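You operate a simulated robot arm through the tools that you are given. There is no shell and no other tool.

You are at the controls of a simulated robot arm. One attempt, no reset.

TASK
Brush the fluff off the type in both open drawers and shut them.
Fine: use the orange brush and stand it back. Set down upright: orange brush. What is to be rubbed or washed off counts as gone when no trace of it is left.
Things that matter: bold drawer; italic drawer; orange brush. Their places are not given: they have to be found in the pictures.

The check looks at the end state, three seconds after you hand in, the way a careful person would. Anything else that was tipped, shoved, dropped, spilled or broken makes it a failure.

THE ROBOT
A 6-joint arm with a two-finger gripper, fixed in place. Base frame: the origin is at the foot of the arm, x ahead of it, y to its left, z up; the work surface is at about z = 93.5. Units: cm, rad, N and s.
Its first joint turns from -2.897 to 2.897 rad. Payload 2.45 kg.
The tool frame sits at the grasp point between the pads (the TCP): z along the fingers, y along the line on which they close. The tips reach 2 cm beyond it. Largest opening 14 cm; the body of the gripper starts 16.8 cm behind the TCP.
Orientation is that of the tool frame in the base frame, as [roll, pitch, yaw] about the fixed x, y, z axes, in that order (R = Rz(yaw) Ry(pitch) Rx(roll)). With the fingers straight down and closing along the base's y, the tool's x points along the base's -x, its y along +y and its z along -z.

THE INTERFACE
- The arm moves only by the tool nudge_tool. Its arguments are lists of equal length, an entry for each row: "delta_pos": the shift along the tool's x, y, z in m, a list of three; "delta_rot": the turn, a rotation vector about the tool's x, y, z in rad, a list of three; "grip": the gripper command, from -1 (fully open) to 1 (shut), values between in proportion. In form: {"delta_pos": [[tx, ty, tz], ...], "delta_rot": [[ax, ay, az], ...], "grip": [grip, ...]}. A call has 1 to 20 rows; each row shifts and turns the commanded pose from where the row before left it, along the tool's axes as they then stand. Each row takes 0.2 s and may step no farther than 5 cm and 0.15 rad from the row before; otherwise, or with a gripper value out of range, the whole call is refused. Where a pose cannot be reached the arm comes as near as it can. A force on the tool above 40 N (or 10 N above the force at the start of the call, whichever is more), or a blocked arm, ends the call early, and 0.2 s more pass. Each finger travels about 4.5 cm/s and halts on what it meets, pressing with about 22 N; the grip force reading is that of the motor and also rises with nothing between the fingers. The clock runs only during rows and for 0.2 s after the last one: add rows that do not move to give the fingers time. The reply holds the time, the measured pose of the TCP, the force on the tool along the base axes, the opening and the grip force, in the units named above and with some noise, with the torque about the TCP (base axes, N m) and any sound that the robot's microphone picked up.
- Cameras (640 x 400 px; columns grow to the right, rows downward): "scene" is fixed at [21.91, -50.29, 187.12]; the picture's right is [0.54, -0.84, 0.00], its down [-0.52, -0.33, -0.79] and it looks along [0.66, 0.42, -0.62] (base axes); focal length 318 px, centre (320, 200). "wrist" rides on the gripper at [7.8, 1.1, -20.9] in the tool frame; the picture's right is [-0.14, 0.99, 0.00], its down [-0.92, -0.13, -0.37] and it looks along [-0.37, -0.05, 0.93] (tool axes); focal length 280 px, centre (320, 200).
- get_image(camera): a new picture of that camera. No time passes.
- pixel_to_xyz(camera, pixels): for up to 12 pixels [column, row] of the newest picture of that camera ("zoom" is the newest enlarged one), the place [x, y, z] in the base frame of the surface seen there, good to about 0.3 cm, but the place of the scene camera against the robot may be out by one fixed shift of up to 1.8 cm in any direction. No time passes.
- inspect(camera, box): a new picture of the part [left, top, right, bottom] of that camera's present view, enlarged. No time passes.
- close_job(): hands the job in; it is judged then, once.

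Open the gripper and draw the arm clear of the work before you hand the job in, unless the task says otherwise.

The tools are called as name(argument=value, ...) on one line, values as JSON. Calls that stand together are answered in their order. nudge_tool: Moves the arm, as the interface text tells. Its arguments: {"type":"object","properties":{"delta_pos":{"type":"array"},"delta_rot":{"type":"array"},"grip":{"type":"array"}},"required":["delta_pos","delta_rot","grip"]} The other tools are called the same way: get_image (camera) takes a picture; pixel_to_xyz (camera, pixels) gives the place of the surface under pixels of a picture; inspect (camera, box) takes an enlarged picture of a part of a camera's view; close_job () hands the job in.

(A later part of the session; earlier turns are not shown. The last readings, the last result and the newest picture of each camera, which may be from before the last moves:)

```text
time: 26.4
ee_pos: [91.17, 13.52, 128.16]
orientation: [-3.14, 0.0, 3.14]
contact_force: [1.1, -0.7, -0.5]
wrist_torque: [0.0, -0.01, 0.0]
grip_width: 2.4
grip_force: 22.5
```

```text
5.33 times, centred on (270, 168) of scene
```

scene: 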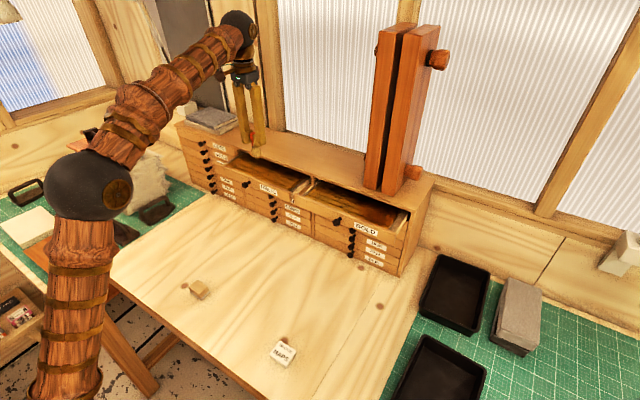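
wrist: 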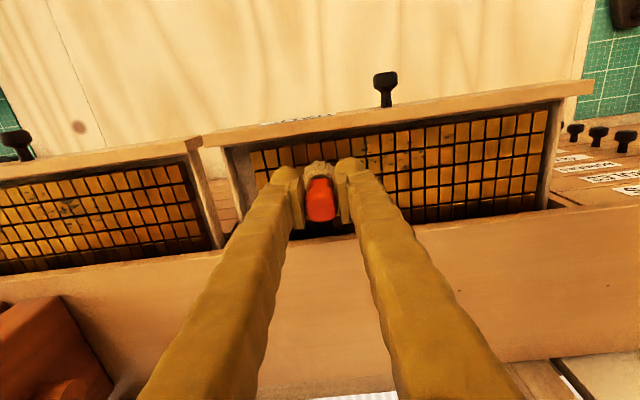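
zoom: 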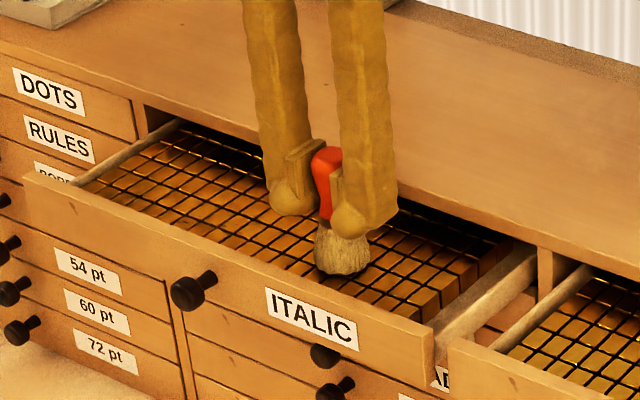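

Contact is gone again after easing. I lift 3 cm and inspect the whole italic patch for remaining specks.

nudge_tool(delta_pos=[[0, 0, -0.02], [0, 0, -0.02], [0.02, -0.03, 0], [0.02, -0.03, 0], [0, 0, 0]], delta_rot=[[0, 0, 0], [0, 0, 0], [0, 0, 0], [0, 0, 0], [0, 0, 0]], grip=[1, 1, 1, 1, 1])

get_image(camera="wrist")

inspect(camera="wrist", box=[330, 120, 560, 250])

inspect(camera="scene", box=[230, 140, 310, 190])

```text
time: 27.6
ee_pos: [87.17, 7.55, 132.17]
orientation: [3.14, 0.001, -3.141]
contact_force: [-0.7, 0.1, -0.9]
wrist_torque: [-0.02, 0.01, 0.0]
grip_width: 2.41
grip_force: 22.3
```

```text
taken
```

wrist: 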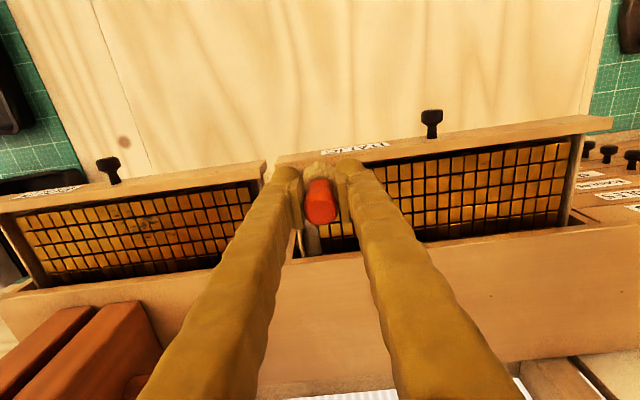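

```text
2.78 times, centred on (445, 185) of wrist
```

zoom: 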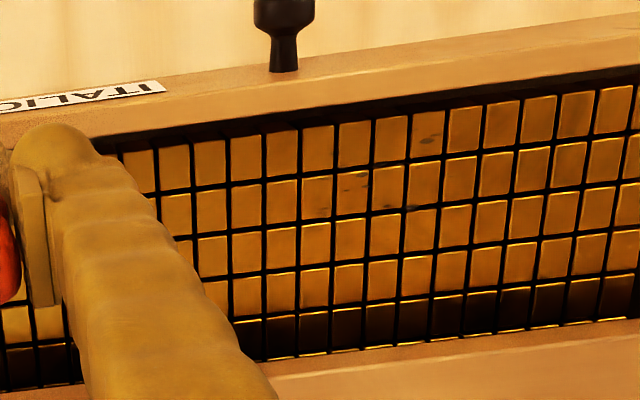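

```text
8.00 times, centred on (270, 165) of scene
```

zoom: 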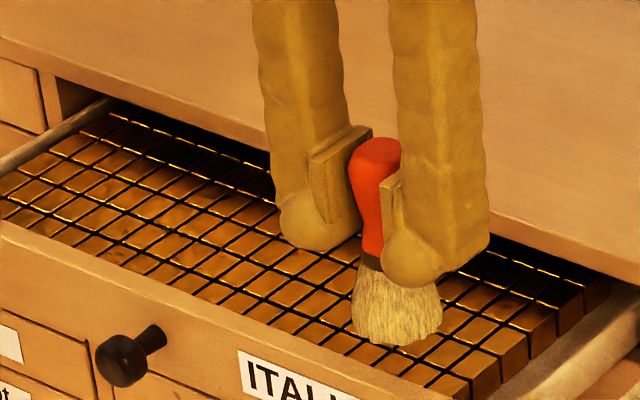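

A few faint specks remain around zoom (320–430, 135–230). I enlarge this region more and measure them.

inspect(camera="wrist", box=[415, 150, 515, 212])

pixel_to_xyz(camera="zoom", pixels=[[430, 130], [410, 120], [220, 190], [100, 60], [100, 330], [220, 240], [150, 200], [370, 330], [560, 60]])

```text
6.40 times, centred on (465, 181) of wrist
```

zoom: 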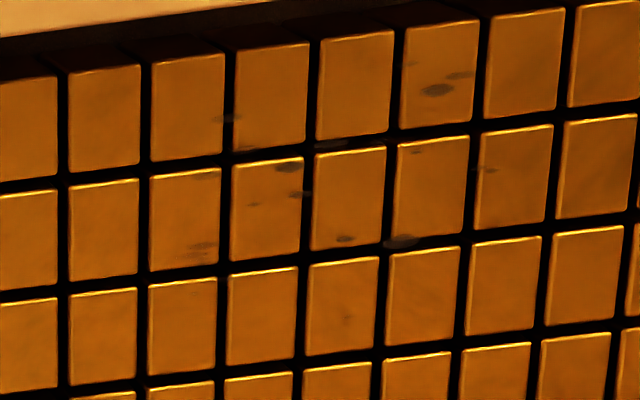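

```text
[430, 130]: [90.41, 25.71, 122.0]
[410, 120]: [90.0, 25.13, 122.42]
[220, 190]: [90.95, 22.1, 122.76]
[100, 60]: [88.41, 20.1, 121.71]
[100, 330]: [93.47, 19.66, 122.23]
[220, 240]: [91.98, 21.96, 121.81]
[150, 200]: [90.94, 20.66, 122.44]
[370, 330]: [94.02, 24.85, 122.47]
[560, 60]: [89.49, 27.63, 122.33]
```

Remaining specks span x≈88.8–93.5, y≈20.5–26.5. I return to (90, 13), come down to just above contact and feel again.

nudge_tool(delta_pos=[[-0.028, 0.03, 0], [0, 0.03, 0], [0, 0, 0.02], [0, 0, 0.015], [0, 0, 0.004], [0, 0, 0.002], [0, 0, 0]], delta_rot=[[0, 0, 0], [0, 0, 0], [0, 0, 0], [0, 0, 0], [0, 0, 0], [0, 0, 0], [0, 0, 0]], grip=[1, 1, 1, 1, 1, 1, 1])

```text
time: 29.2
ee_pos: [90.08, 13.45, 127.89]
orientation: [-3.14, -0.001, -3.14]
contact_force: [-0.3, -0.3, -0.4]
wrist_torque: [-0.01, -0.01, 0.03]
grip_width: 2.38
grip_force: 22.5
```

No contact yet at z≈127.9. I lower 1 mm, checking.

nudge_tool(delta_pos=[[0, 0, 0.001], [0, 0, 0]], delta_rot=[[0, 0, 0], [0, 0, 0]], grip=[1, 1])

```text
time: 29.8
ee_pos: [90.03, 13.42, 128.0]
orientation: [-3.14, 0.0, 3.141]
contact_force: [1.6, 2.6, 13.6]
wrist_torque: [0.12, -0.05, 0.01]
grip_width: 2.37
grip_force: 21.8
```

Contact at 13.6 N. I stroke along +y at x≈90, in parts, watching the force.

nudge_tool(delta_pos=[[0, 0.01, 0], [0, 0.01, 0], [0, 0.01, 0], [0, 0.01, 0], [0, 0.01, 0]], delta_rot=[[0, 0, 0], [0, 0, 0], [0, 0, 0], [0, 0, 0], [0, 0, 0]], grip=[1, 1, 1, 1, 1])

```text
time: 31.0
ee_pos: [89.85, 18.28, 128.07]
orientation: [3.141, 0.002, -3.141]
contact_force: [-0.5, -10.9, 37.4]
wrist_torque: [-0.27, -0.08, -0.01]
grip_width: 2.38
grip_force: 22.2
```

Force climbed to 37 N; I ease 0.6 mm and continue the stroke.

nudge_tool(delta_pos=[[0, 0, -0.0006], [0, 0.01, 0], [0, 0.01, 0], [0, 0.01, 0]], delta_rot=[[0, 0, 0], [0, 0, 0], [0, 0, 0], [0, 0, 0]], grip=[1, 1, 1, 1])

```text
time: 32.0
ee_pos: [90.09, 21.39, 127.96]
orientation: [-3.141, -0.001, -3.141]
contact_force: [0.0, -6.5, 18.4]
wrist_torque: [-0.16, -0.06, -0.03]
grip_width: 2.38
grip_force: 22.0
```

Now 18 N, a good pressing level; I keep going to y≈27.5.

nudge_tool(delta_pos=[[0, 0.01, 0], [0, 0.01, 0], [0, 0.01, 0], [0, 0.01, 0]], delta_rot=[[0, 0, 0], [0, 0, 0], [0, 0, 0], [0, 0, 0]], grip=[1, 1, 1, 1])

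```text
time: 33.0
ee_pos: [90.03, 25.32, 128.1]
orientation: [3.141, -0.002, -3.141]
contact_force: [-0.2, 0.1, -0.4]
wrist_torque: [-0.02, 0.0, -0.01]
grip_width: 2.38
grip_force: 21.5
```

Contact was lost near y≈25; I lower 0.8 mm and continue.

nudge_tool(delta_pos=[[0, -0.01, 0.0004], [0, -0.01, 0.0004], [0, 0, 0]], delta_rot=[[0, 0, 0], [0, 0, 0], [0, 0, 0]], grip=[1, 1, 1])

```text
time: 33.8
ee_pos: [90.13, 23.26, 127.84]
orientation: [3.141, 0.001, -3.142]
contact_force: [0.6, 4.1, 11.6]
wrist_torque: [0.14, 0.02, 0.0]
grip_width: 2.4
grip_force: 21.7
```

Force 11.6 N; I stroke +y again toward y≈28, adding slight downward bias.

nudge_tool(delta_pos=[[0, 0.01, 0.0001], [0, 0.01, 0.0002], [0, 0.01, 0.0002], [0, 0.01, 0.0002], [0, 0, 0]], delta_rot=[[0, 0, 0], [0, 0, 0], [0, 0, 0], [0, 0, 0], [0, 0, 0]], grip=[1, 1, 1, 1, 1])

inspect(camera="wrist", box=[160, 110, 420, 230])

```text
time: 35.0
ee_pos: [89.89, 27.36, 127.95]
orientation: [3.14, 0.0, 3.141]
contact_force: [0.3, -10.6, 37.5]
wrist_torque: [-0.29, -0.03, -0.03]
grip_width: 2.39
grip_force: 22.0
```

```text
2.46 times, centred on (290, 170) of wrist
```

zoom: 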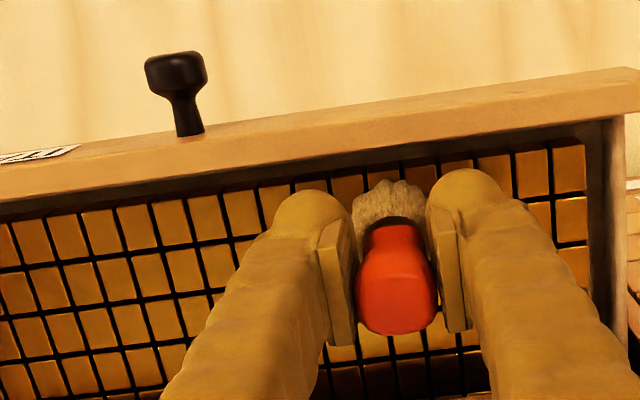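

Patch looks cleaner. Force is 37 N, so I lift 4 mm, shift to x≈92.3, and lower again to stroke back.

nudge_tool(delta_pos=[[0, 0, -0.004], [-0.023, 0, 0], [0, 0, 0.003], [0, 0, 0]], delta_rot=[[0, 0, 0], [0, 0, 0], [0, 0, 0], [0, 0, 0]], grip=[1, 1, 1, 1])

inspect(camera="wrist", box=[160, 110, 420, 230])

```text
time: 36.0
ee_pos: [92.14, 27.27, 127.83]
orientation: [-3.141, 0.0, -3.141]
contact_force: [1.2, 2.9, 6.0]
wrist_torque: [0.13, -0.02, 0.02]
grip_width: 2.4
grip_force: 22.4
```

```text
2.46 times, centred on (290, 170) of wrist
```

zoom: 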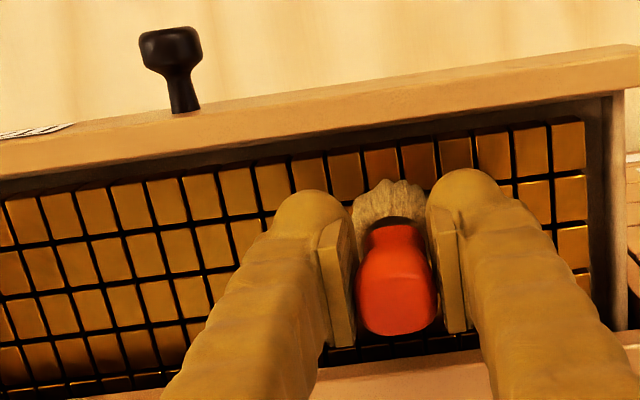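

Already 6 N contact; I stroke -y at x≈92.2 with a tiny downward bias.

nudge_tool(delta_pos=[[0, -0.01, 0.0003], [0, -0.01, 0], [0, -0.01, 0], [0, -0.01, 0], [0, 0, 0]], delta_rot=[[0, 0, 0], [0, 0, 0], [0, 0, 0], [0, 0, 0], [0, 0, 0]], grip=[1, 1, 1, 1, 1])

```text
time: 37.2
ee_pos: [92.19, 23.25, 127.98]
orientation: [-3.14, 0.002, -3.141]
contact_force: [0.4, 7.0, 33.8]
wrist_torque: [0.15, -0.01, 0.04]
grip_width: 2.37
grip_force: 21.6
```

Force 34 N; I ease 0.4 mm and go on along -y.

nudge_tool(delta_pos=[[0, -0.01, -0.0005], [0, -0.01, 0], [0, -0.01, 0], [0, -0.01, 0], [0, 0, 0]], delta_rot=[[0, 0, 0], [0, 0, 0], [0, 0, 0], [0, 0, 0], [0, 0, 0]], grip=[1, 1, 1, 1, 1])

```text
time: 37.9
ee_pos: [92.31, 21.18, 128.01]
orientation: [3.141, 0.0, -3.142]
contact_force: [0.1, -2.6, 7.7]
wrist_torque: [-0.17, 0.07, 0.01]
grip_width: 2.39
grip_force: 22.0
stopped in row 3: the force on the tool passed its limit at 45 N (the readings are from after the stop); the commanded pose is now the measured one
```

The force spiked to 45 N and stopped; now 7.7 N. I continue -y slightly lighter.

nudge_tool(delta_pos=[[0, -0.008, 0], [0, -0.008, 0], [0, -0.008, 0], [0, 0, 0]], delta_rot=[[0, 0, 0], [0, 0, 0], [0, 0, 0], [0, 0, 0]], grip=[1, 1, 1, 1])

inspect(camera="scene", box=[210, 130, 330, 205])

inspect(camera="wrist", box=[200, 110, 460, 230])

```text
time: 38.9
ee_pos: [92.42, 18.9, 127.88]
orientation: [3.14, 0.003, 3.14]
contact_force: [1.3, 8.6, 26.9]
wrist_torque: [0.2, 0.05, 0.04]
grip_width: 2.38
grip_force: 22.0
```

```text
5.33 times, centred on (270, 168) of scene
```

zoom: 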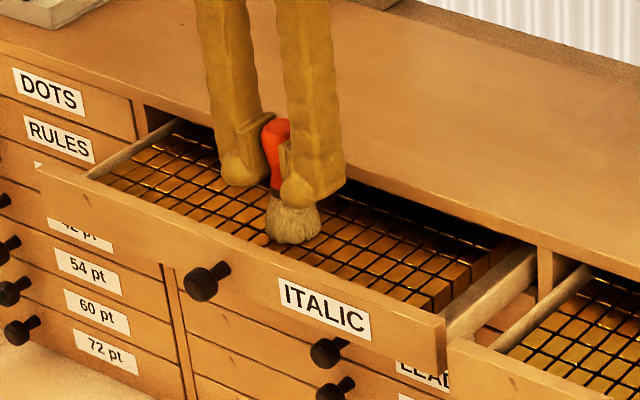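

```text
2.46 times, centred on (330, 170) of wrist
```

zoom: 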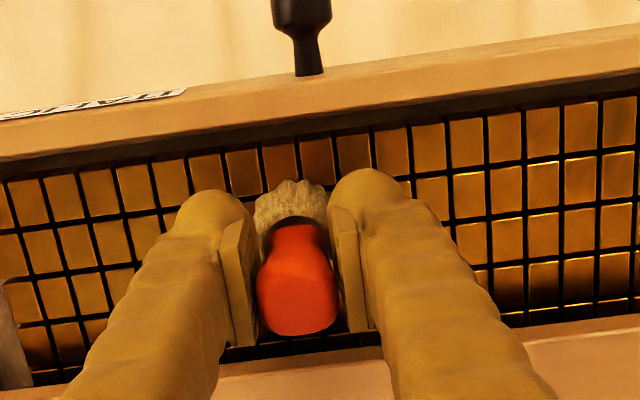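

The italic drawer has been dragged in slightly (knob now at scene zoom (202,284) instead of (187,294)). I lift up and re-inspect the specks and drawer position.

nudge_tool(delta_pos=[[0, 0, -0.02], [0, 0, -0.02], [0.02, -0.035, 0], [0.02, -0.035, 0], [0, -0.03, 0], [0, 0, 0]], delta_rot=[[0, 0, 0], [0, 0, 0], [0, 0, 0], [0, 0, 0], [0, 0, 0], [0, 0, 0]], grip=[1, 1, 1, 1, 1, 1])

get_image(camera="wrist")

inspect(camera="wrist", box=[380, 130, 540, 230])

inspect(camera="scene", box=[225, 140, 305, 190])

```text
time: 40.3
ee_pos: [88.25, 8.79, 132.04]
orientation: [-3.141, 0.004, -3.141]
contact_force: [0.7, -0.1, -0.4]
wrist_torque: [-0.04, 0.01, -0.01]
grip_width: 2.36
grip_force: 22.1
```

```text
taken
```

wrist: 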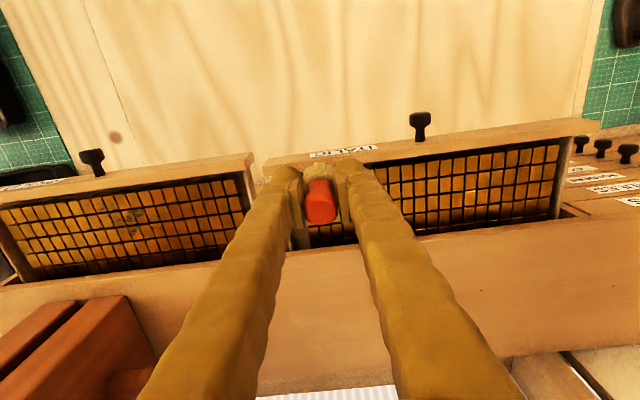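

```text
4.00 times, centred on (460, 180) of wrist
```

zoom: 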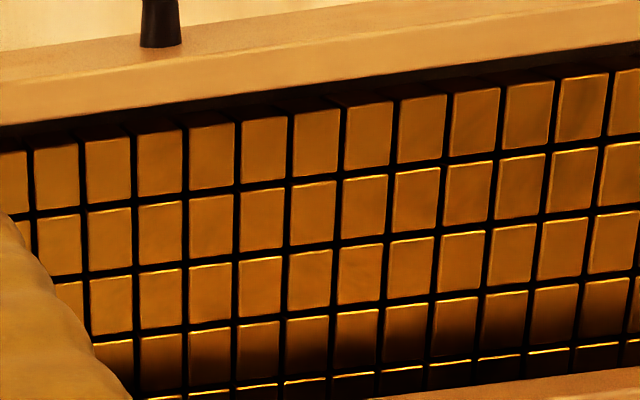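

```text
8.00 times, centred on (265, 165) of scene
```

zoom: 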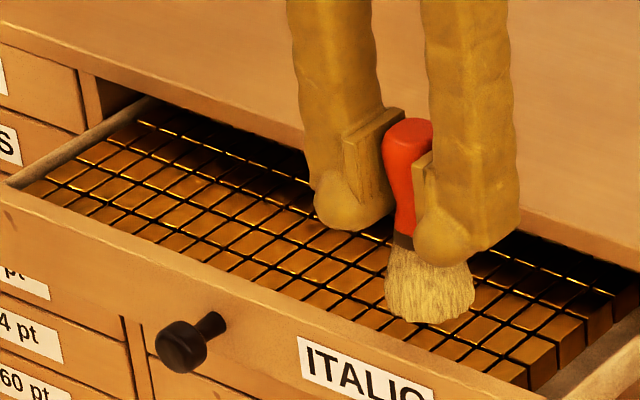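

The italic type looks nearly clean. I enlarge more in pieces to look for faint traces.

inspect(camera="wrist", box=[380, 150, 470, 206])

inspect(camera="wrist", box=[455, 140, 545, 196])

inspect(camera="scene", box=[225, 145, 281, 180])

```text
7.11 times, centred on (425, 178) of wrist
```

zoom: 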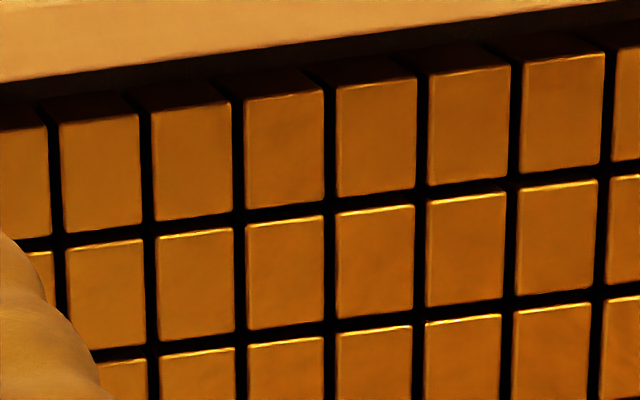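

```text
7.11 times, centred on (500, 168) of wrist
```

zoom: 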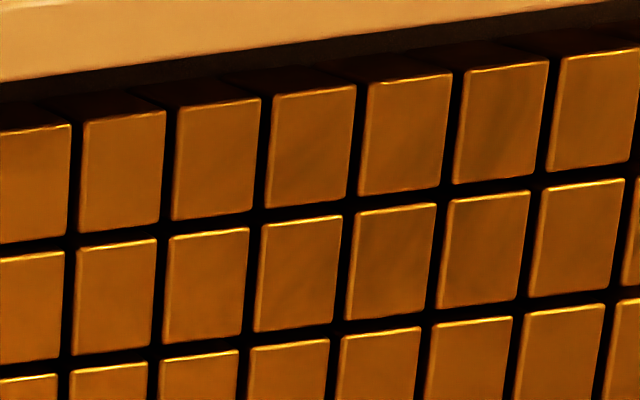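

```text
11.43 times, centred on (253, 162) of scene
```

zoom: 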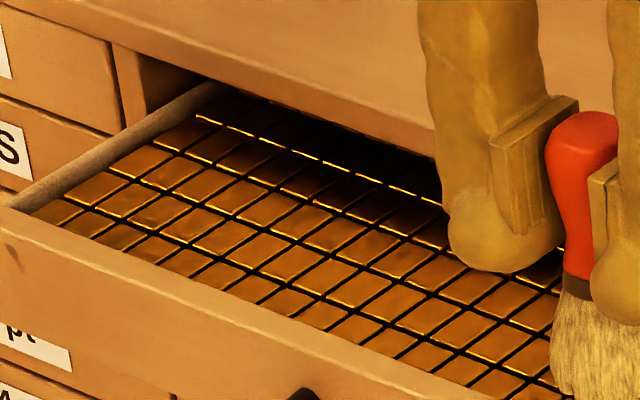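

Italic type appears clean. Now I look at the bold patch at wrist (130,222) and measure its extent from here.

inspect(camera="wrist", box=[60, 180, 220, 280])

pixel_to_xyz(camera="zoom", pixels=[[210, 130], [200, 180], [250, 190], [280, 155], [330, 180], [350, 205], [290, 225], [160, 150], [300, 95], [400, 70], [500, 250], [130, 60]])

```text
4.00 times, centred on (140, 230) of wrist
```

zoom: 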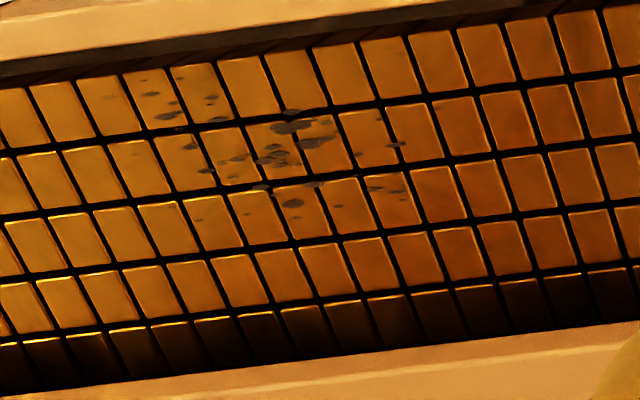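

```text
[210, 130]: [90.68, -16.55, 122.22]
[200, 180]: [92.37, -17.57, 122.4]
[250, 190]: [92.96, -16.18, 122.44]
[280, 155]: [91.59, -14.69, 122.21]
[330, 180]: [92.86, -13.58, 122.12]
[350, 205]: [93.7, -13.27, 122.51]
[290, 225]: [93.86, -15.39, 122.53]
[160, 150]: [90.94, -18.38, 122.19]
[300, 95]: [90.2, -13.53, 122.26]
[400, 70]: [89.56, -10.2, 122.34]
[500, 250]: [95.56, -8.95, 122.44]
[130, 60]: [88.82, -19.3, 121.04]
```

Bold specks span x≈89–94.3, y≈-20…-9.5. I carry the brush (kept at z≈133) over to (90, -8) above the bold type.

nudge_tool(delta_pos=[[0, 0, -0.015], [-0.004, -0.042, 0], [-0.004, -0.042, 0], [-0.005, -0.042, 0], [-0.005, -0.042, 0], [0, 0, 0.02], [0, 0, 0.02], [0, 0, 0.006], [0, 0, 0]], delta_rot=[[0, 0, 0], [0, 0, 0], [0, 0, 0], [0, 0, 0], [0, 0, 0], [0, 0, 0], [0, 0, 0], [0, 0, 0], [0, 0, 0]], grip=[1, 1, 1, 1, 1, 1, 1, 1, 1])

get_image(camera="wrist")

get_image(camera="scene")

```text
time: 42.3
ee_pos: [90.16, -8.13, 128.58]
orientation: [3.141, 0.002, -3.141]
contact_force: [-0.4, -0.2, -0.7]
wrist_torque: [-0.01, -0.01, 0.01]
grip_width: 2.41
grip_force: 22.2
```

```text
taken
```

wrist: 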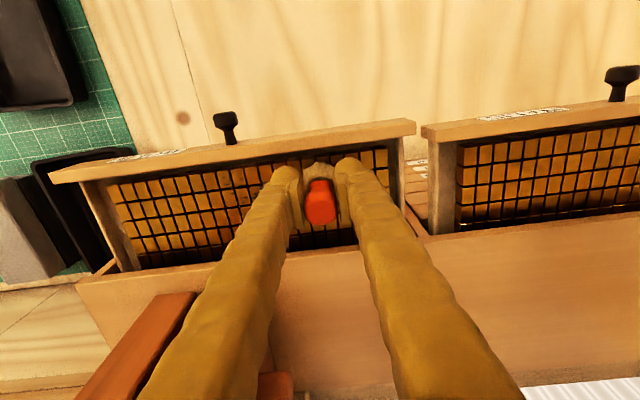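

```text
taken
```

scene: 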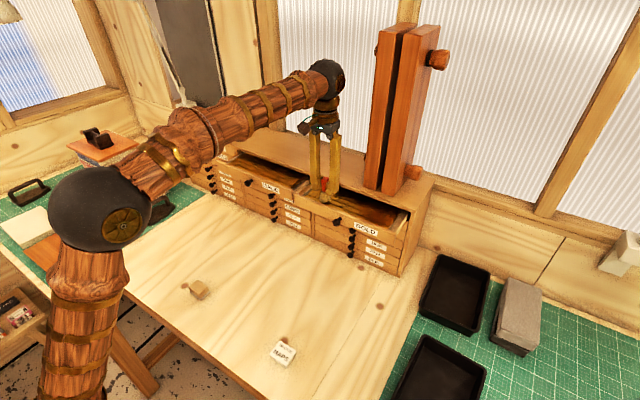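

The arm's wrist ball at scene (327,78) will come near the posts when I go to y≈-20. I measure the ball's and wrist's surface to judge clearance.

pixel_to_xyz(camera="scene", pixels=[[327, 78], [340, 80], [330, 62], [318, 90], [325, 110], [330, 125], [338, 128], [370, 100], [385, 60], [404, 60], [310, 125], [343, 72]])

inspect(camera="scene", box=[270, 40, 450, 200])

```text
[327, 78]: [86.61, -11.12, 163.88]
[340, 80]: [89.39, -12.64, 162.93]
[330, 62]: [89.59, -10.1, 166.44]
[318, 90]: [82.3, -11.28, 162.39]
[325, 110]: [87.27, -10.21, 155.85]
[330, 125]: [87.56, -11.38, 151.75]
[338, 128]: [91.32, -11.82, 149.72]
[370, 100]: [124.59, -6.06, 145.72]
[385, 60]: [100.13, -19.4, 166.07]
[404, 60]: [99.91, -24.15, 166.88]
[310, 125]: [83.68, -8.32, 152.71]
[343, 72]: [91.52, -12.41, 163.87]
```

```text
2.50 times, centred on (360, 120) of scene
```

zoom: 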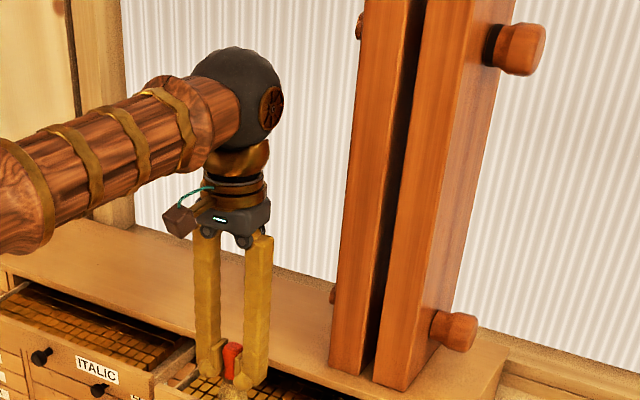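

Ball radius is about 4.5 cm, so with x ≤ 93 it keeps over 2 cm from the posts at x=100. I lower gently to feel contact at (90, -8).

nudge_tool(delta_pos=[[0, 0, 0.002], [0, 0, 0.002], [0, 0, 0.001], [0, 0, 0]], delta_rot=[[0, 0, 0], [0, 0, 0], [0, 0, 0], [0, 0, 0]], grip=[1, 1, 1, 1])

```text
time: 43.3
ee_pos: [90.14, -8.12, 128.27]
orientation: [3.141, 0.001, -3.141]
contact_force: [0.5, 0.2, -1.3]
wrist_torque: [-0.03, 0.0, -0.02]
grip_width: 2.38
grip_force: 21.6
```

No contact at 128.27; lowering 2 mm further in 1 mm steps.

nudge_tool(delta_pos=[[0, 0, 0.001], [0, 0, 0.001], [0, 0, 0]], delta_rot=[[0, 0, 0], [0, 0, 0], [0, 0, 0]], grip=[1, 1, 1])

```text
time: 44.1
ee_pos: [90.13, -8.01, 128.08]
orientation: [-3.141, 0.002, -3.14]
contact_force: [-0.3, 0.1, -1.0]
wrist_torque: [-0.01, 0.01, 0.03]
grip_width: 2.39
grip_force: 21.9
```

Still none; another 2 mm, slowly.

nudge_tool(delta_pos=[[0, 0, 0.001], [0, 0, 0.001], [0, 0, 0]], delta_rot=[[0, 0, 0], [0, 0, 0], [0, 0, 0]], grip=[1, 1, 1])

```text
time: 44.9
ee_pos: [90.16, -8.07, 127.95]
orientation: [-3.14, 0.003, 3.141]
contact_force: [0.7, 2.8, 18.6]
wrist_torque: [0.11, 0.03, 0.01]
grip_width: 2.39
grip_force: 21.8
```

18.6 N contact. I ease 0.3 mm and stroke along -y at x≈90.1, in short parts.

nudge_tool(delta_pos=[[0, -0.01, -0.0003], [0, -0.01, 0], [0, -0.01, 0], [0, -0.01, 0]], delta_rot=[[0, 0, 0], [0, 0, 0], [0, 0, 0], [0, 0, 0]], grip=[1, 1, 1, 1])

```text
time: 45.9
ee_pos: [90.18, -12.09, 127.98]
orientation: [3.141, 0.001, 3.141]
contact_force: [0.7, 8.0, 24.2]
wrist_torque: [0.18, 0.0, 0.03]
grip_width: 2.38
grip_force: 22.0
```

24 N, fine. Continue -y with a tiny ease.

nudge_tool(delta_pos=[[0, -0.01, -0.0002], [0, -0.01, 0], [0, -0.01, 0], [0, -0.01, 0]], delta_rot=[[0, 0, 0], [0, 0, 0], [0, 0, 0], [0, 0, 0]], grip=[1, 1, 1, 1])

```text
time: 47.1
ee_pos: [90.15, -16.11, 127.94]
orientation: [3.141, 0.003, 3.141]
contact_force: [-0.8, 0.7, 6.3]
wrist_torque: [-0.05, 0.07, 0.0]
grip_width: 2.39
grip_force: 22.0
stopped in row 4: the force on the tool passed its limit at 41 N (the readings are from after the stop); the commanded pose is now the measured one
```

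It stopped at 41 N near y=-16 and relaxed to 6 N. I carry on -y to about -20.5.

nudge_tool(delta_pos=[[0, -0.01, 0], [0, -0.01, 0], [0, -0.008, 0]], delta_rot=[[0, 0, 0], [0, 0, 0], [0, 0, 0]], grip=[1, 1, 1])

inspect(camera="scene", box=[290, 140, 440, 240])

inspect(camera="wrist", box=[200, 110, 480, 240])

```text
time: 47.9
ee_pos: [90.32, -18.79, 127.91]
orientation: [3.141, 0.001, -3.142]
contact_force: [-0.7, 2.8, 7.5]
wrist_torque: [0.04, 0.03, -0.04]
grip_width: 2.39
grip_force: 22.0
```

```text
4.00 times, centred on (365, 190) of scene
```

zoom: 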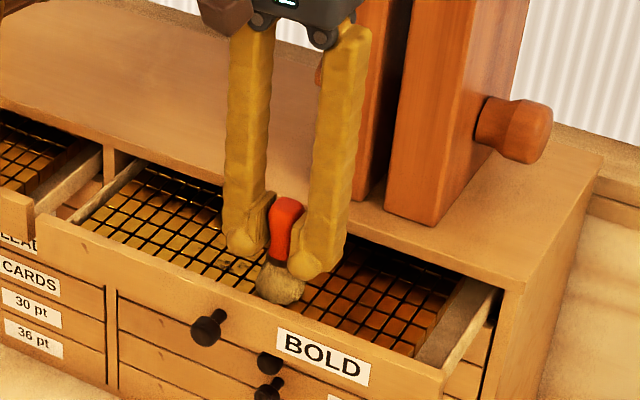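

```text
2.29 times, centred on (340, 175) of wrist
```

zoom: 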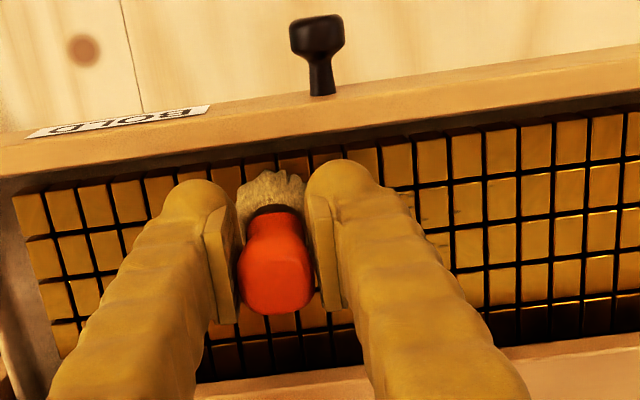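

Brush still looks fine in the grip. I continue to y≈-21 with slight pressure.

nudge_tool(delta_pos=[[0, -0.01, 0.0002], [0, -0.01, 0], [0, 0, 0]], delta_rot=[[0, 0, 0], [0, 0, 0], [0, 0, 0]], grip=[1, 1, 1])

```text
time: 48.7
ee_pos: [90.32, -20.88, 127.93]
orientation: [3.14, 0.004, -3.141]
contact_force: [-0.2, 1.6, 7.6]
wrist_torque: [0.07, 0.03, 0.0]
grip_width: 2.39
grip_force: 22.2
```

Now I lift 1 cm, shift to x≈92.3, lower back and check the contact for the return stroke.

nudge_tool(delta_pos=[[0, 0, -0.01], [-0.02, 0, 0], [0, 0, 0.009], [0, 0, 0.0005], [0, 0, 0]], delta_rot=[[0, 0, 0], [0, 0, 0], [0, 0, 0], [0, 0, 0], [0, 0, 0]], grip=[1, 1, 1, 1, 1])

inspect(camera="scene", box=[260, 30, 450, 230])

```text
time: 49.9
ee_pos: [92.26, -20.82, 128.09]
orientation: [3.142, 0.001, 3.141]
contact_force: [0.7, 0.0, -0.3]
wrist_torque: [0.01, 0.02, 0.01]
grip_width: 2.39
grip_force: 21.5
```

```text
2.00 times, centred on (355, 130) of scene
```

zoom: 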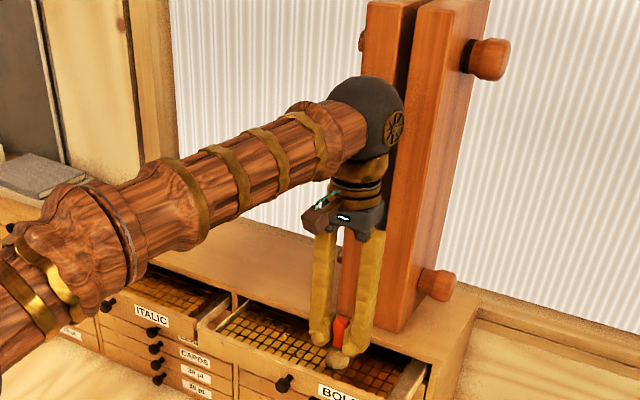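

No contact with the posts. I lower 1 mm more to touch and stroke +y at x≈92.3.

nudge_tool(delta_pos=[[0, 0, 0.001], [0, 0, 0]], delta_rot=[[0, 0, 0], [0, 0, 0]], grip=[1, 1])

```text
time: 50.5
ee_pos: [92.24, -20.83, 128.05]
orientation: [-3.141, 0.002, 3.141]
contact_force: [0.8, 0.7, 5.5]
wrist_torque: [-0.01, 0.02, 0.01]
grip_width: 2.4
grip_force: 22.3
```

5.5 N contact. I stroke +y.

nudge_tool(delta_pos=[[0, 0.01, 0.0003], [0, 0.01, 0], [0, 0.01, 0], [0, 0.01, 0]], delta_rot=[[0, 0, 0], [0, 0, 0], [0, 0, 0], [0, 0, 0]], grip=[1, 1, 1, 1])

```text
time: 51.5
ee_pos: [92.08, -16.96, 128.0]
orientation: [-3.141, 0.002, -3.141]
contact_force: [0.0, -4.2, 17.8]
wrist_torque: [-0.19, 0.12, 0.02]
grip_width: 2.37
grip_force: 22.2
```

17.8 N — good. Continue +y.

nudge_tool(delta_pos=[[0, 0.01, 0], [0, 0.01, 0], [0, 0.01, 0], [0, 0.01, 0]], delta_rot=[[0, 0, 0], [0, 0, 0], [0, 0, 0], [0, 0, 0]], grip=[1, 1, 1, 1])

```text
time: 52.5
ee_pos: [92.15, -12.99, 127.99]
orientation: [3.141, 0.005, 3.141]
contact_force: [0.0, -0.3, 8.0]
wrist_torque: [0.1, 0.06, -0.04]
grip_width: 2.4
grip_force: 22.1
stopped in row 4: the force on the tool passed its limit at 41 N (the readings are from after the stop); the commanded pose is now the measured one
```

Stopped at 41 N near y=-13, relaxed to 8 N; I carry on to y≈-8.5.

nudge_tool(delta_pos=[[0, 0.01, 0], [0, 0.01, 0], [0, 0.01, 0], [0, 0.01, 0], [0, 0.005, 0]], delta_rot=[[0, 0, 0], [0, 0, 0], [0, 0, 0], [0, 0, 0], [0, 0, 0]], grip=[1, 1, 1, 1, 1])

inspect(camera="wrist", box=[100, 110, 400, 260])

inspect(camera="scene", box=[300, 160, 420, 235])

```text
time: 53.7
ee_pos: [92.12, -8.7, 127.98]
orientation: [-3.141, 0.007, 3.141]
contact_force: [-1.3, -13.0, 35.8]
wrist_torque: [-0.33, 0.15, 0.0]
grip_width: 2.39
grip_force: 22.3
```

```text
2.13 times, centred on (250, 185) of wrist
```

zoom: 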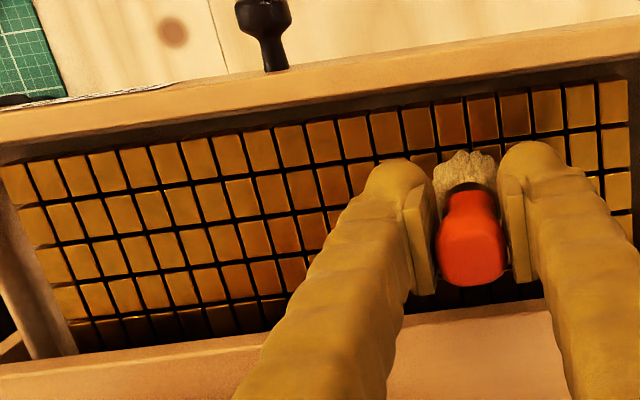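

```text
5.33 times, centred on (360, 198) of scene
```

zoom: 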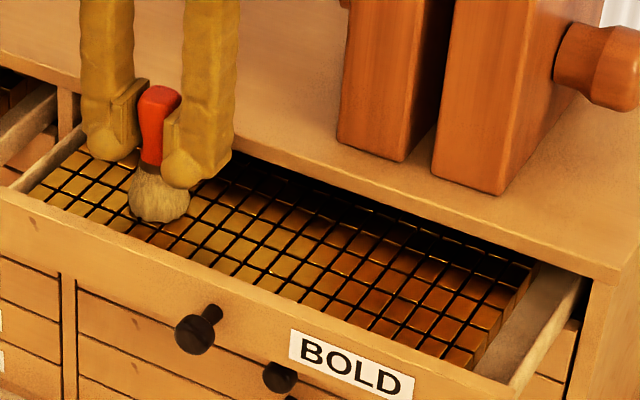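

The bold patch looks clean now. I lift 5 cm and draw back a bit to inspect both drawers in detail.

nudge_tool(delta_pos=[[0, 0, -0.02], [0, 0, -0.03], [0, 0.045, 0], [0.03, 0.03, 0], [0.03, 0, 0], [0, 0, -0.03], [0, 0, 0]], delta_rot=[[0, 0, 0], [0, 0, 0], [0, 0, 0], [0, 0, 0], [0, 0, 0], [0, 0, 0], [0, 0, 0]], grip=[1, 1, 1, 1, 1, 1, 1])

get_image(camera="wrist")

inspect(camera="wrist", box=[60, 180, 180, 255])

inspect(camera="wrist", box=[160, 180, 280, 255])

inspect(camera="wrist", box=[370, 180, 490, 255])

inspect(camera="wrist", box=[470, 170, 590, 245])

```text
time: 55.3
ee_pos: [86.14, -1.09, 135.86]
orientation: [-3.141, 0.003, -3.141]
contact_force: [0.7, 0.6, -0.7]
wrist_torque: [-0.03, 0.0, -0.02]
grip_width: 2.38
grip_force: 21.4
```

```text
taken
```

wrist: 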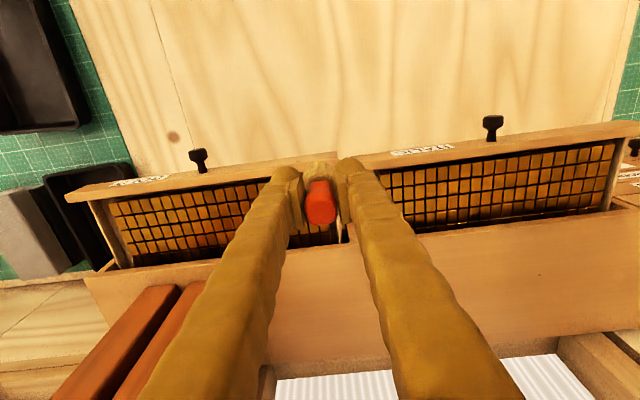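

```text
5.33 times, centred on (120, 218) of wrist
```

zoom: 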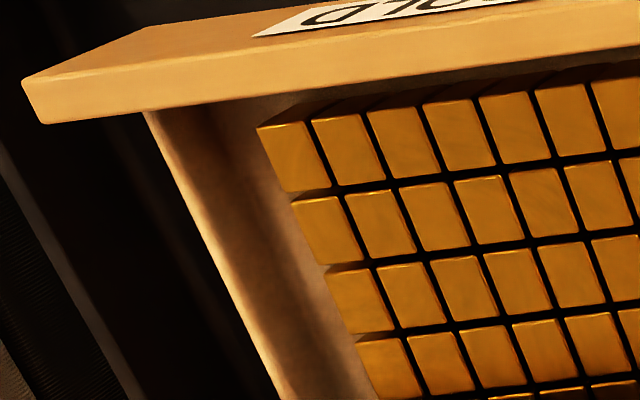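

```text
5.33 times, centred on (220, 218) of wrist
```

zoom: 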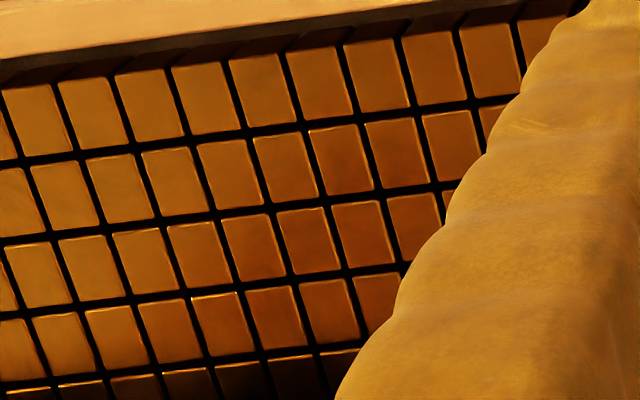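

```text
5.33 times, centred on (430, 218) of wrist
```

zoom: 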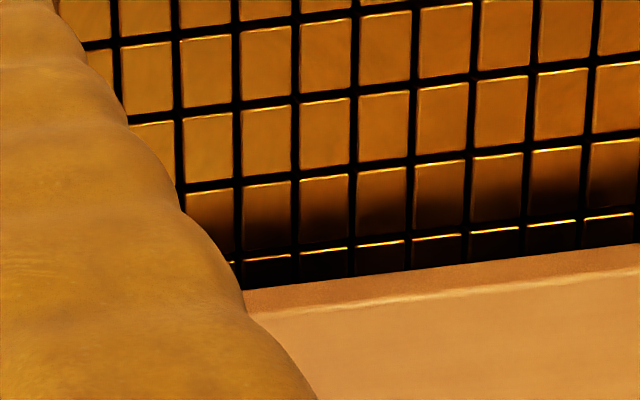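

```text
5.33 times, centred on (530, 208) of wrist
```

zoom: 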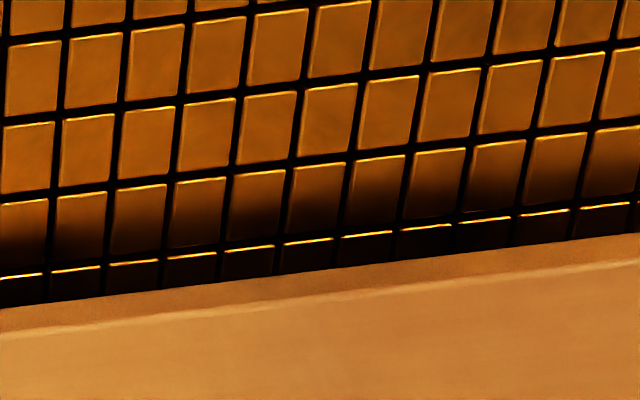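

Both look clean; I zoom further on the exact patch spots (bold about (150–250,190–235), italic about (400–560,160–205)) to look for faint traces.

inspect(camera="wrist", box=[140, 190, 204, 230])

inspect(camera="wrist", box=[195, 182, 259, 222])

inspect(camera="wrist", box=[420, 160, 484, 200])

inspect(camera="wrist", box=[476, 155, 540, 195])

inspect(camera="wrist", box=[530, 145, 594, 185])

inspect(camera="scene", box=[320, 180, 384, 220])

inspect(camera="scene", box=[230, 150, 294, 190])

```text
10.00 times, centred on (172, 210) of wrist
```

zoom: 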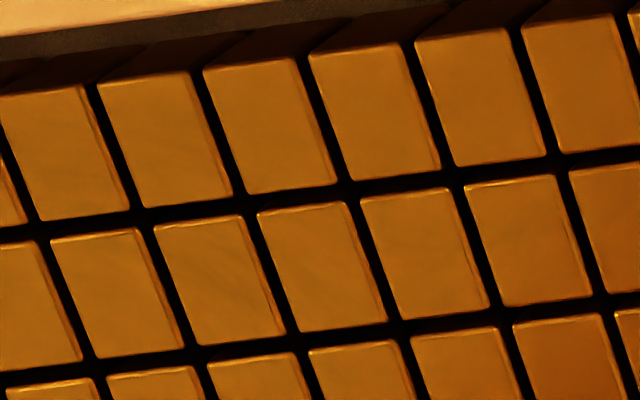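

```text
10.00 times, centred on (227, 202) of wrist
```

zoom: 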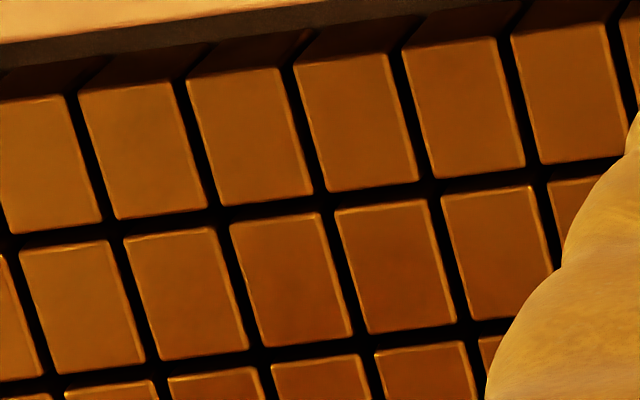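

```text
10.00 times, centred on (452, 180) of wrist
```

zoom: 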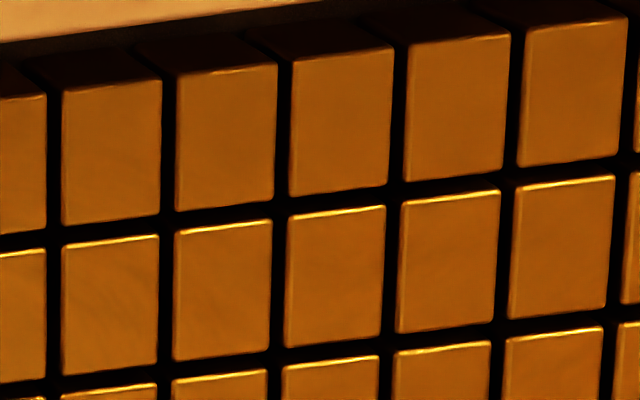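

```text
10.00 times, centred on (508, 175) of wrist
```

zoom: 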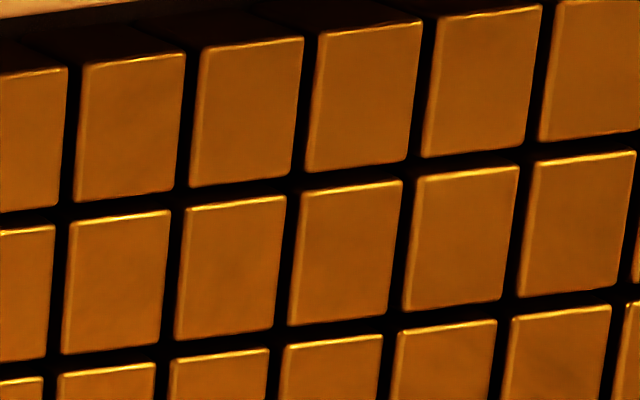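

```text
10.00 times, centred on (562, 165) of wrist
```

zoom: 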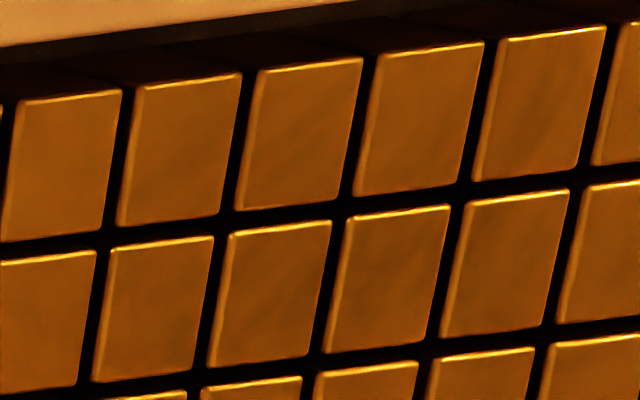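

```text
10.00 times, centred on (352, 200) of scene
```

zoom: 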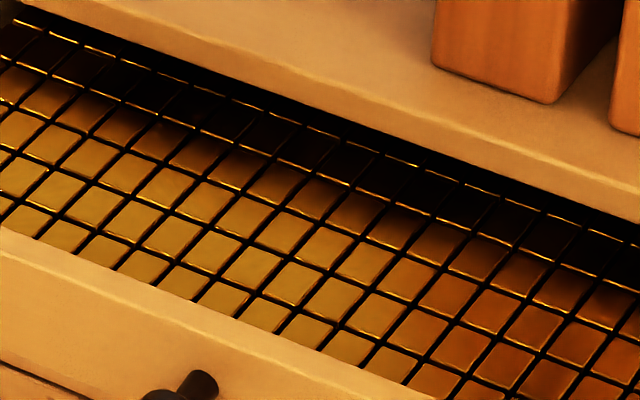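

```text
10.00 times, centred on (262, 170) of scene
```

zoom: 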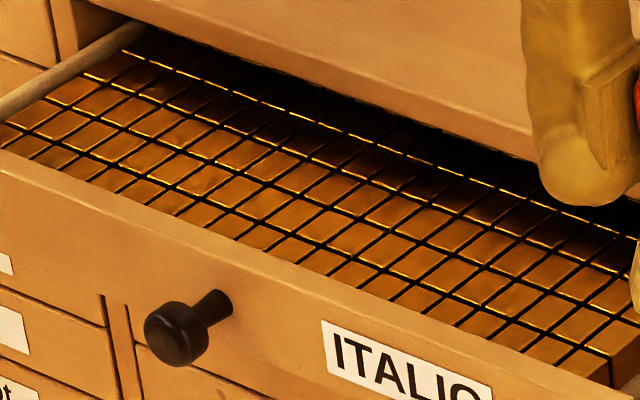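

No traces visible. For insurance I'll make one more light pass in each drawer at the rear edge of each patch; first I measure the current drawer positions (knobs at wrist (493,122) and (197,155)).

pixel_to_xyz(camera="wrist", pixels=[[493, 120], [197, 153], [500, 142], [200, 178], [445, 150], [150, 182], [500, 158], [200, 195], [450, 227], [210, 257]])

```text
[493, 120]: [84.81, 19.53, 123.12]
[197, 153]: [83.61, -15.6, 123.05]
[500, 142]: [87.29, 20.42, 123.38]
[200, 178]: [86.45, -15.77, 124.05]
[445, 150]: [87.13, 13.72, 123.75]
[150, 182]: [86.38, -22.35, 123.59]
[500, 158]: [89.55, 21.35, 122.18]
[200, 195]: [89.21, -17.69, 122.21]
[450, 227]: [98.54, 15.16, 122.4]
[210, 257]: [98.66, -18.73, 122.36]
```

Italic has moved in by ~1.5 cm, bold hardly at all. I go to (93, -8.5) above the bold type for an extra pass at the rear of the patch.

nudge_tool(delta_pos=[[-0.02, -0.025, 0], [-0.025, -0.025, 0], [-0.023, -0.024, 0.01], [0, 0, 0.03], [0, 0, 0.03], [0, 0, 0.004], [0, 0, 0]], delta_rot=[[0, 0, 0], [0, 0, 0], [0, 0, 0], [0, 0, 0], [0, 0, 0], [0, 0, 0], [0, 0, 0]], grip=[1, 1, 1, 1, 1, 1, 1])

```text
time: 56.9
ee_pos: [92.93, -8.38, 128.48]
orientation: [3.141, 0.006, -3.141]
contact_force: [0.4, 0.0, -0.6]
wrist_torque: [-0.01, 0.0, 0.0]
grip_width: 2.41
grip_force: 22.7
```

At (92.9,-8.4,128.5), no contact yet. I lower in 1 mm steps.

nudge_tool(delta_pos=[[0, 0, 0.001], [0, 0, 0.001], [0, 0, 0.001], [0, 0, 0]], delta_rot=[[0, 0, 0], [0, 0, 0], [0, 0, 0], [0, 0, 0]], grip=[1, 1, 1, 1])

```text
time: 57.9
ee_pos: [92.92, -8.42, 128.21]
orientation: [3.141, 0.005, 3.141]
contact_force: [-0.3, -0.3, 0.2]
wrist_torque: [0.02, -0.01, -0.02]
grip_width: 2.38
grip_force: 22.3
```

No contact; two more millimetres.

nudge_tool(delta_pos=[[0, 0, 0.001], [0, 0, 0.001], [0, 0, 0]], delta_rot=[[0, 0, 0], [0, 0, 0], [0, 0, 0]], grip=[1, 1, 1])

```text
time: 58.7
ee_pos: [92.86, -8.45, 128.06]
orientation: [-3.141, 0.007, -3.141]
contact_force: [0.6, -0.3, -1.1]
wrist_torque: [0.0, 0.0, 0.0]
grip_width: 2.38
grip_force: 21.7
```

Still none; one more millimetre.

nudge_tool(delta_pos=[[0, 0, 0.001], [0, 0, 0]], delta_rot=[[0, 0, 0], [0, 0, 0]], grip=[1, 1])

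```text
time: 59.3
ee_pos: [92.94, -8.31, 128.03]
orientation: [-3.141, 0.006, 3.141]
contact_force: [0.2, -1.1, 5.2]
wrist_torque: [-0.03, 0.06, 0.03]
grip_width: 2.37
grip_force: 22.1
```

5 N contact. I stroke along -y at x≈92.9.

nudge_tool(delta_pos=[[0, -0.01, 0.0003], [0, -0.01, 0], [0, -0.01, 0], [0, -0.01, 0], [0, -0.01, 0]], delta_rot=[[0, 0, 0], [0, 0, 0], [0, 0, 0], [0, 0, 0], [0, 0, 0]], grip=[1, 1, 1, 1, 1])

```text
time: 60.5
ee_pos: [92.95, -13.26, 127.9]
orientation: [3.141, 0.006, -3.141]
contact_force: [-0.2, 6.5, 23.5]
wrist_torque: [0.21, 0.12, -0.01]
grip_width: 2.38
grip_force: 23.0
```

23.5 N; continuing -y with a slight ease.

nudge_tool(delta_pos=[[0, -0.01, -0.0003], [0, -0.01, 0], [0, -0.01, -0.0002], [0, -0.01, 0]], delta_rot=[[0, 0, 0], [0, 0, 0], [0, 0, 0], [0, 0, 0]], grip=[1, 1, 1, 1])

```text
time: 61.5
ee_pos: [92.79, -17.38, 127.99]
orientation: [3.141, 0.006, -3.141]
contact_force: [-0.9, 5.4, 17.5]
wrist_torque: [0.06, 0.02, 0.02]
grip_width: 2.42
grip_force: 21.6
```

17.5 N; I finish to y≈-20.5 and then shift the stroke to x≈91 by lifting, for one more return pass.

nudge_tool(delta_pos=[[0, -0.01, 0], [0, -0.01, 0], [0, -0.01, 0], [0, 0, -0.01], [0.018, 0, 0], [0, 0, 0.008], [0, 0, 0]], delta_rot=[[0, 0, 0], [0, 0, 0], [0, 0, 0], [0, 0, 0], [0, 0, 0], [0, 0, 0], [0, 0, 0]], grip=[1, 1, 1, 1, 1, 1, 1])

```text
time: 63.1
ee_pos: [91.0, -20.2, 128.3]
orientation: [-3.14, 0.005, -3.14]
contact_force: [0.2, 1.0, -0.3]
wrist_torque: [0.0, -0.02, 0.0]
grip_width: 2.4
grip_force: 21.7
```

Now at (91.0,-20.2) slightly above; I lower 2 mm to touch.

nudge_tool(delta_pos=[[0, 0, 0.001], [0, 0, 0.001], [0, 0, 0]], delta_rot=[[0, 0, 0], [0, 0, 0], [0, 0, 0]], grip=[1, 1, 1])

```text
time: 63.9
ee_pos: [91.17, -20.11, 127.97]
orientation: [3.141, 0.004, -3.14]
contact_force: [-0.3, 0.0, 0.1]
wrist_torque: [0.0, 0.03, -0.02]
grip_width: 2.39
grip_force: 22.2
```

Just about touching; 1 mm more and then stroke.

nudge_tool(delta_pos=[[0, 0, 0.001], [0, 0.01, 0], [0, 0.01, 0], [0, 0.01, 0], [0, 0.01, 0]], delta_rot=[[0, 0, 0], [0, 0, 0], [0, 0, 0], [0, 0, 0], [0, 0, 0]], grip=[1, 1, 1, 1, 1])

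```text
time: 65.1
ee_pos: [91.12, -16.19, 128.03]
orientation: [3.141, 0.006, -3.141]
contact_force: [0.4, -5.1, 22.3]
wrist_torque: [-0.1, 0.08, -0.02]
grip_width: 2.4
grip_force: 21.9
```

22 N; continue +y with a slight ease.

nudge_tool(delta_pos=[[0, 0.01, -0.0003], [0, 0.01, 0], [0, 0.01, -0.0002], [0, 0.01, 0]], delta_rot=[[0, 0, 0], [0, 0, 0], [0, 0, 0], [0, 0, 0]], grip=[1, 1, 1, 1])

```text
time: 66.1
ee_pos: [91.16, -12.34, 127.93]
orientation: [-3.14, 0.006, 3.14]
contact_force: [1.0, -10.3, 32.9]
wrist_torque: [-0.23, -0.08, -0.06]
grip_width: 2.37
grip_force: 21.7
```

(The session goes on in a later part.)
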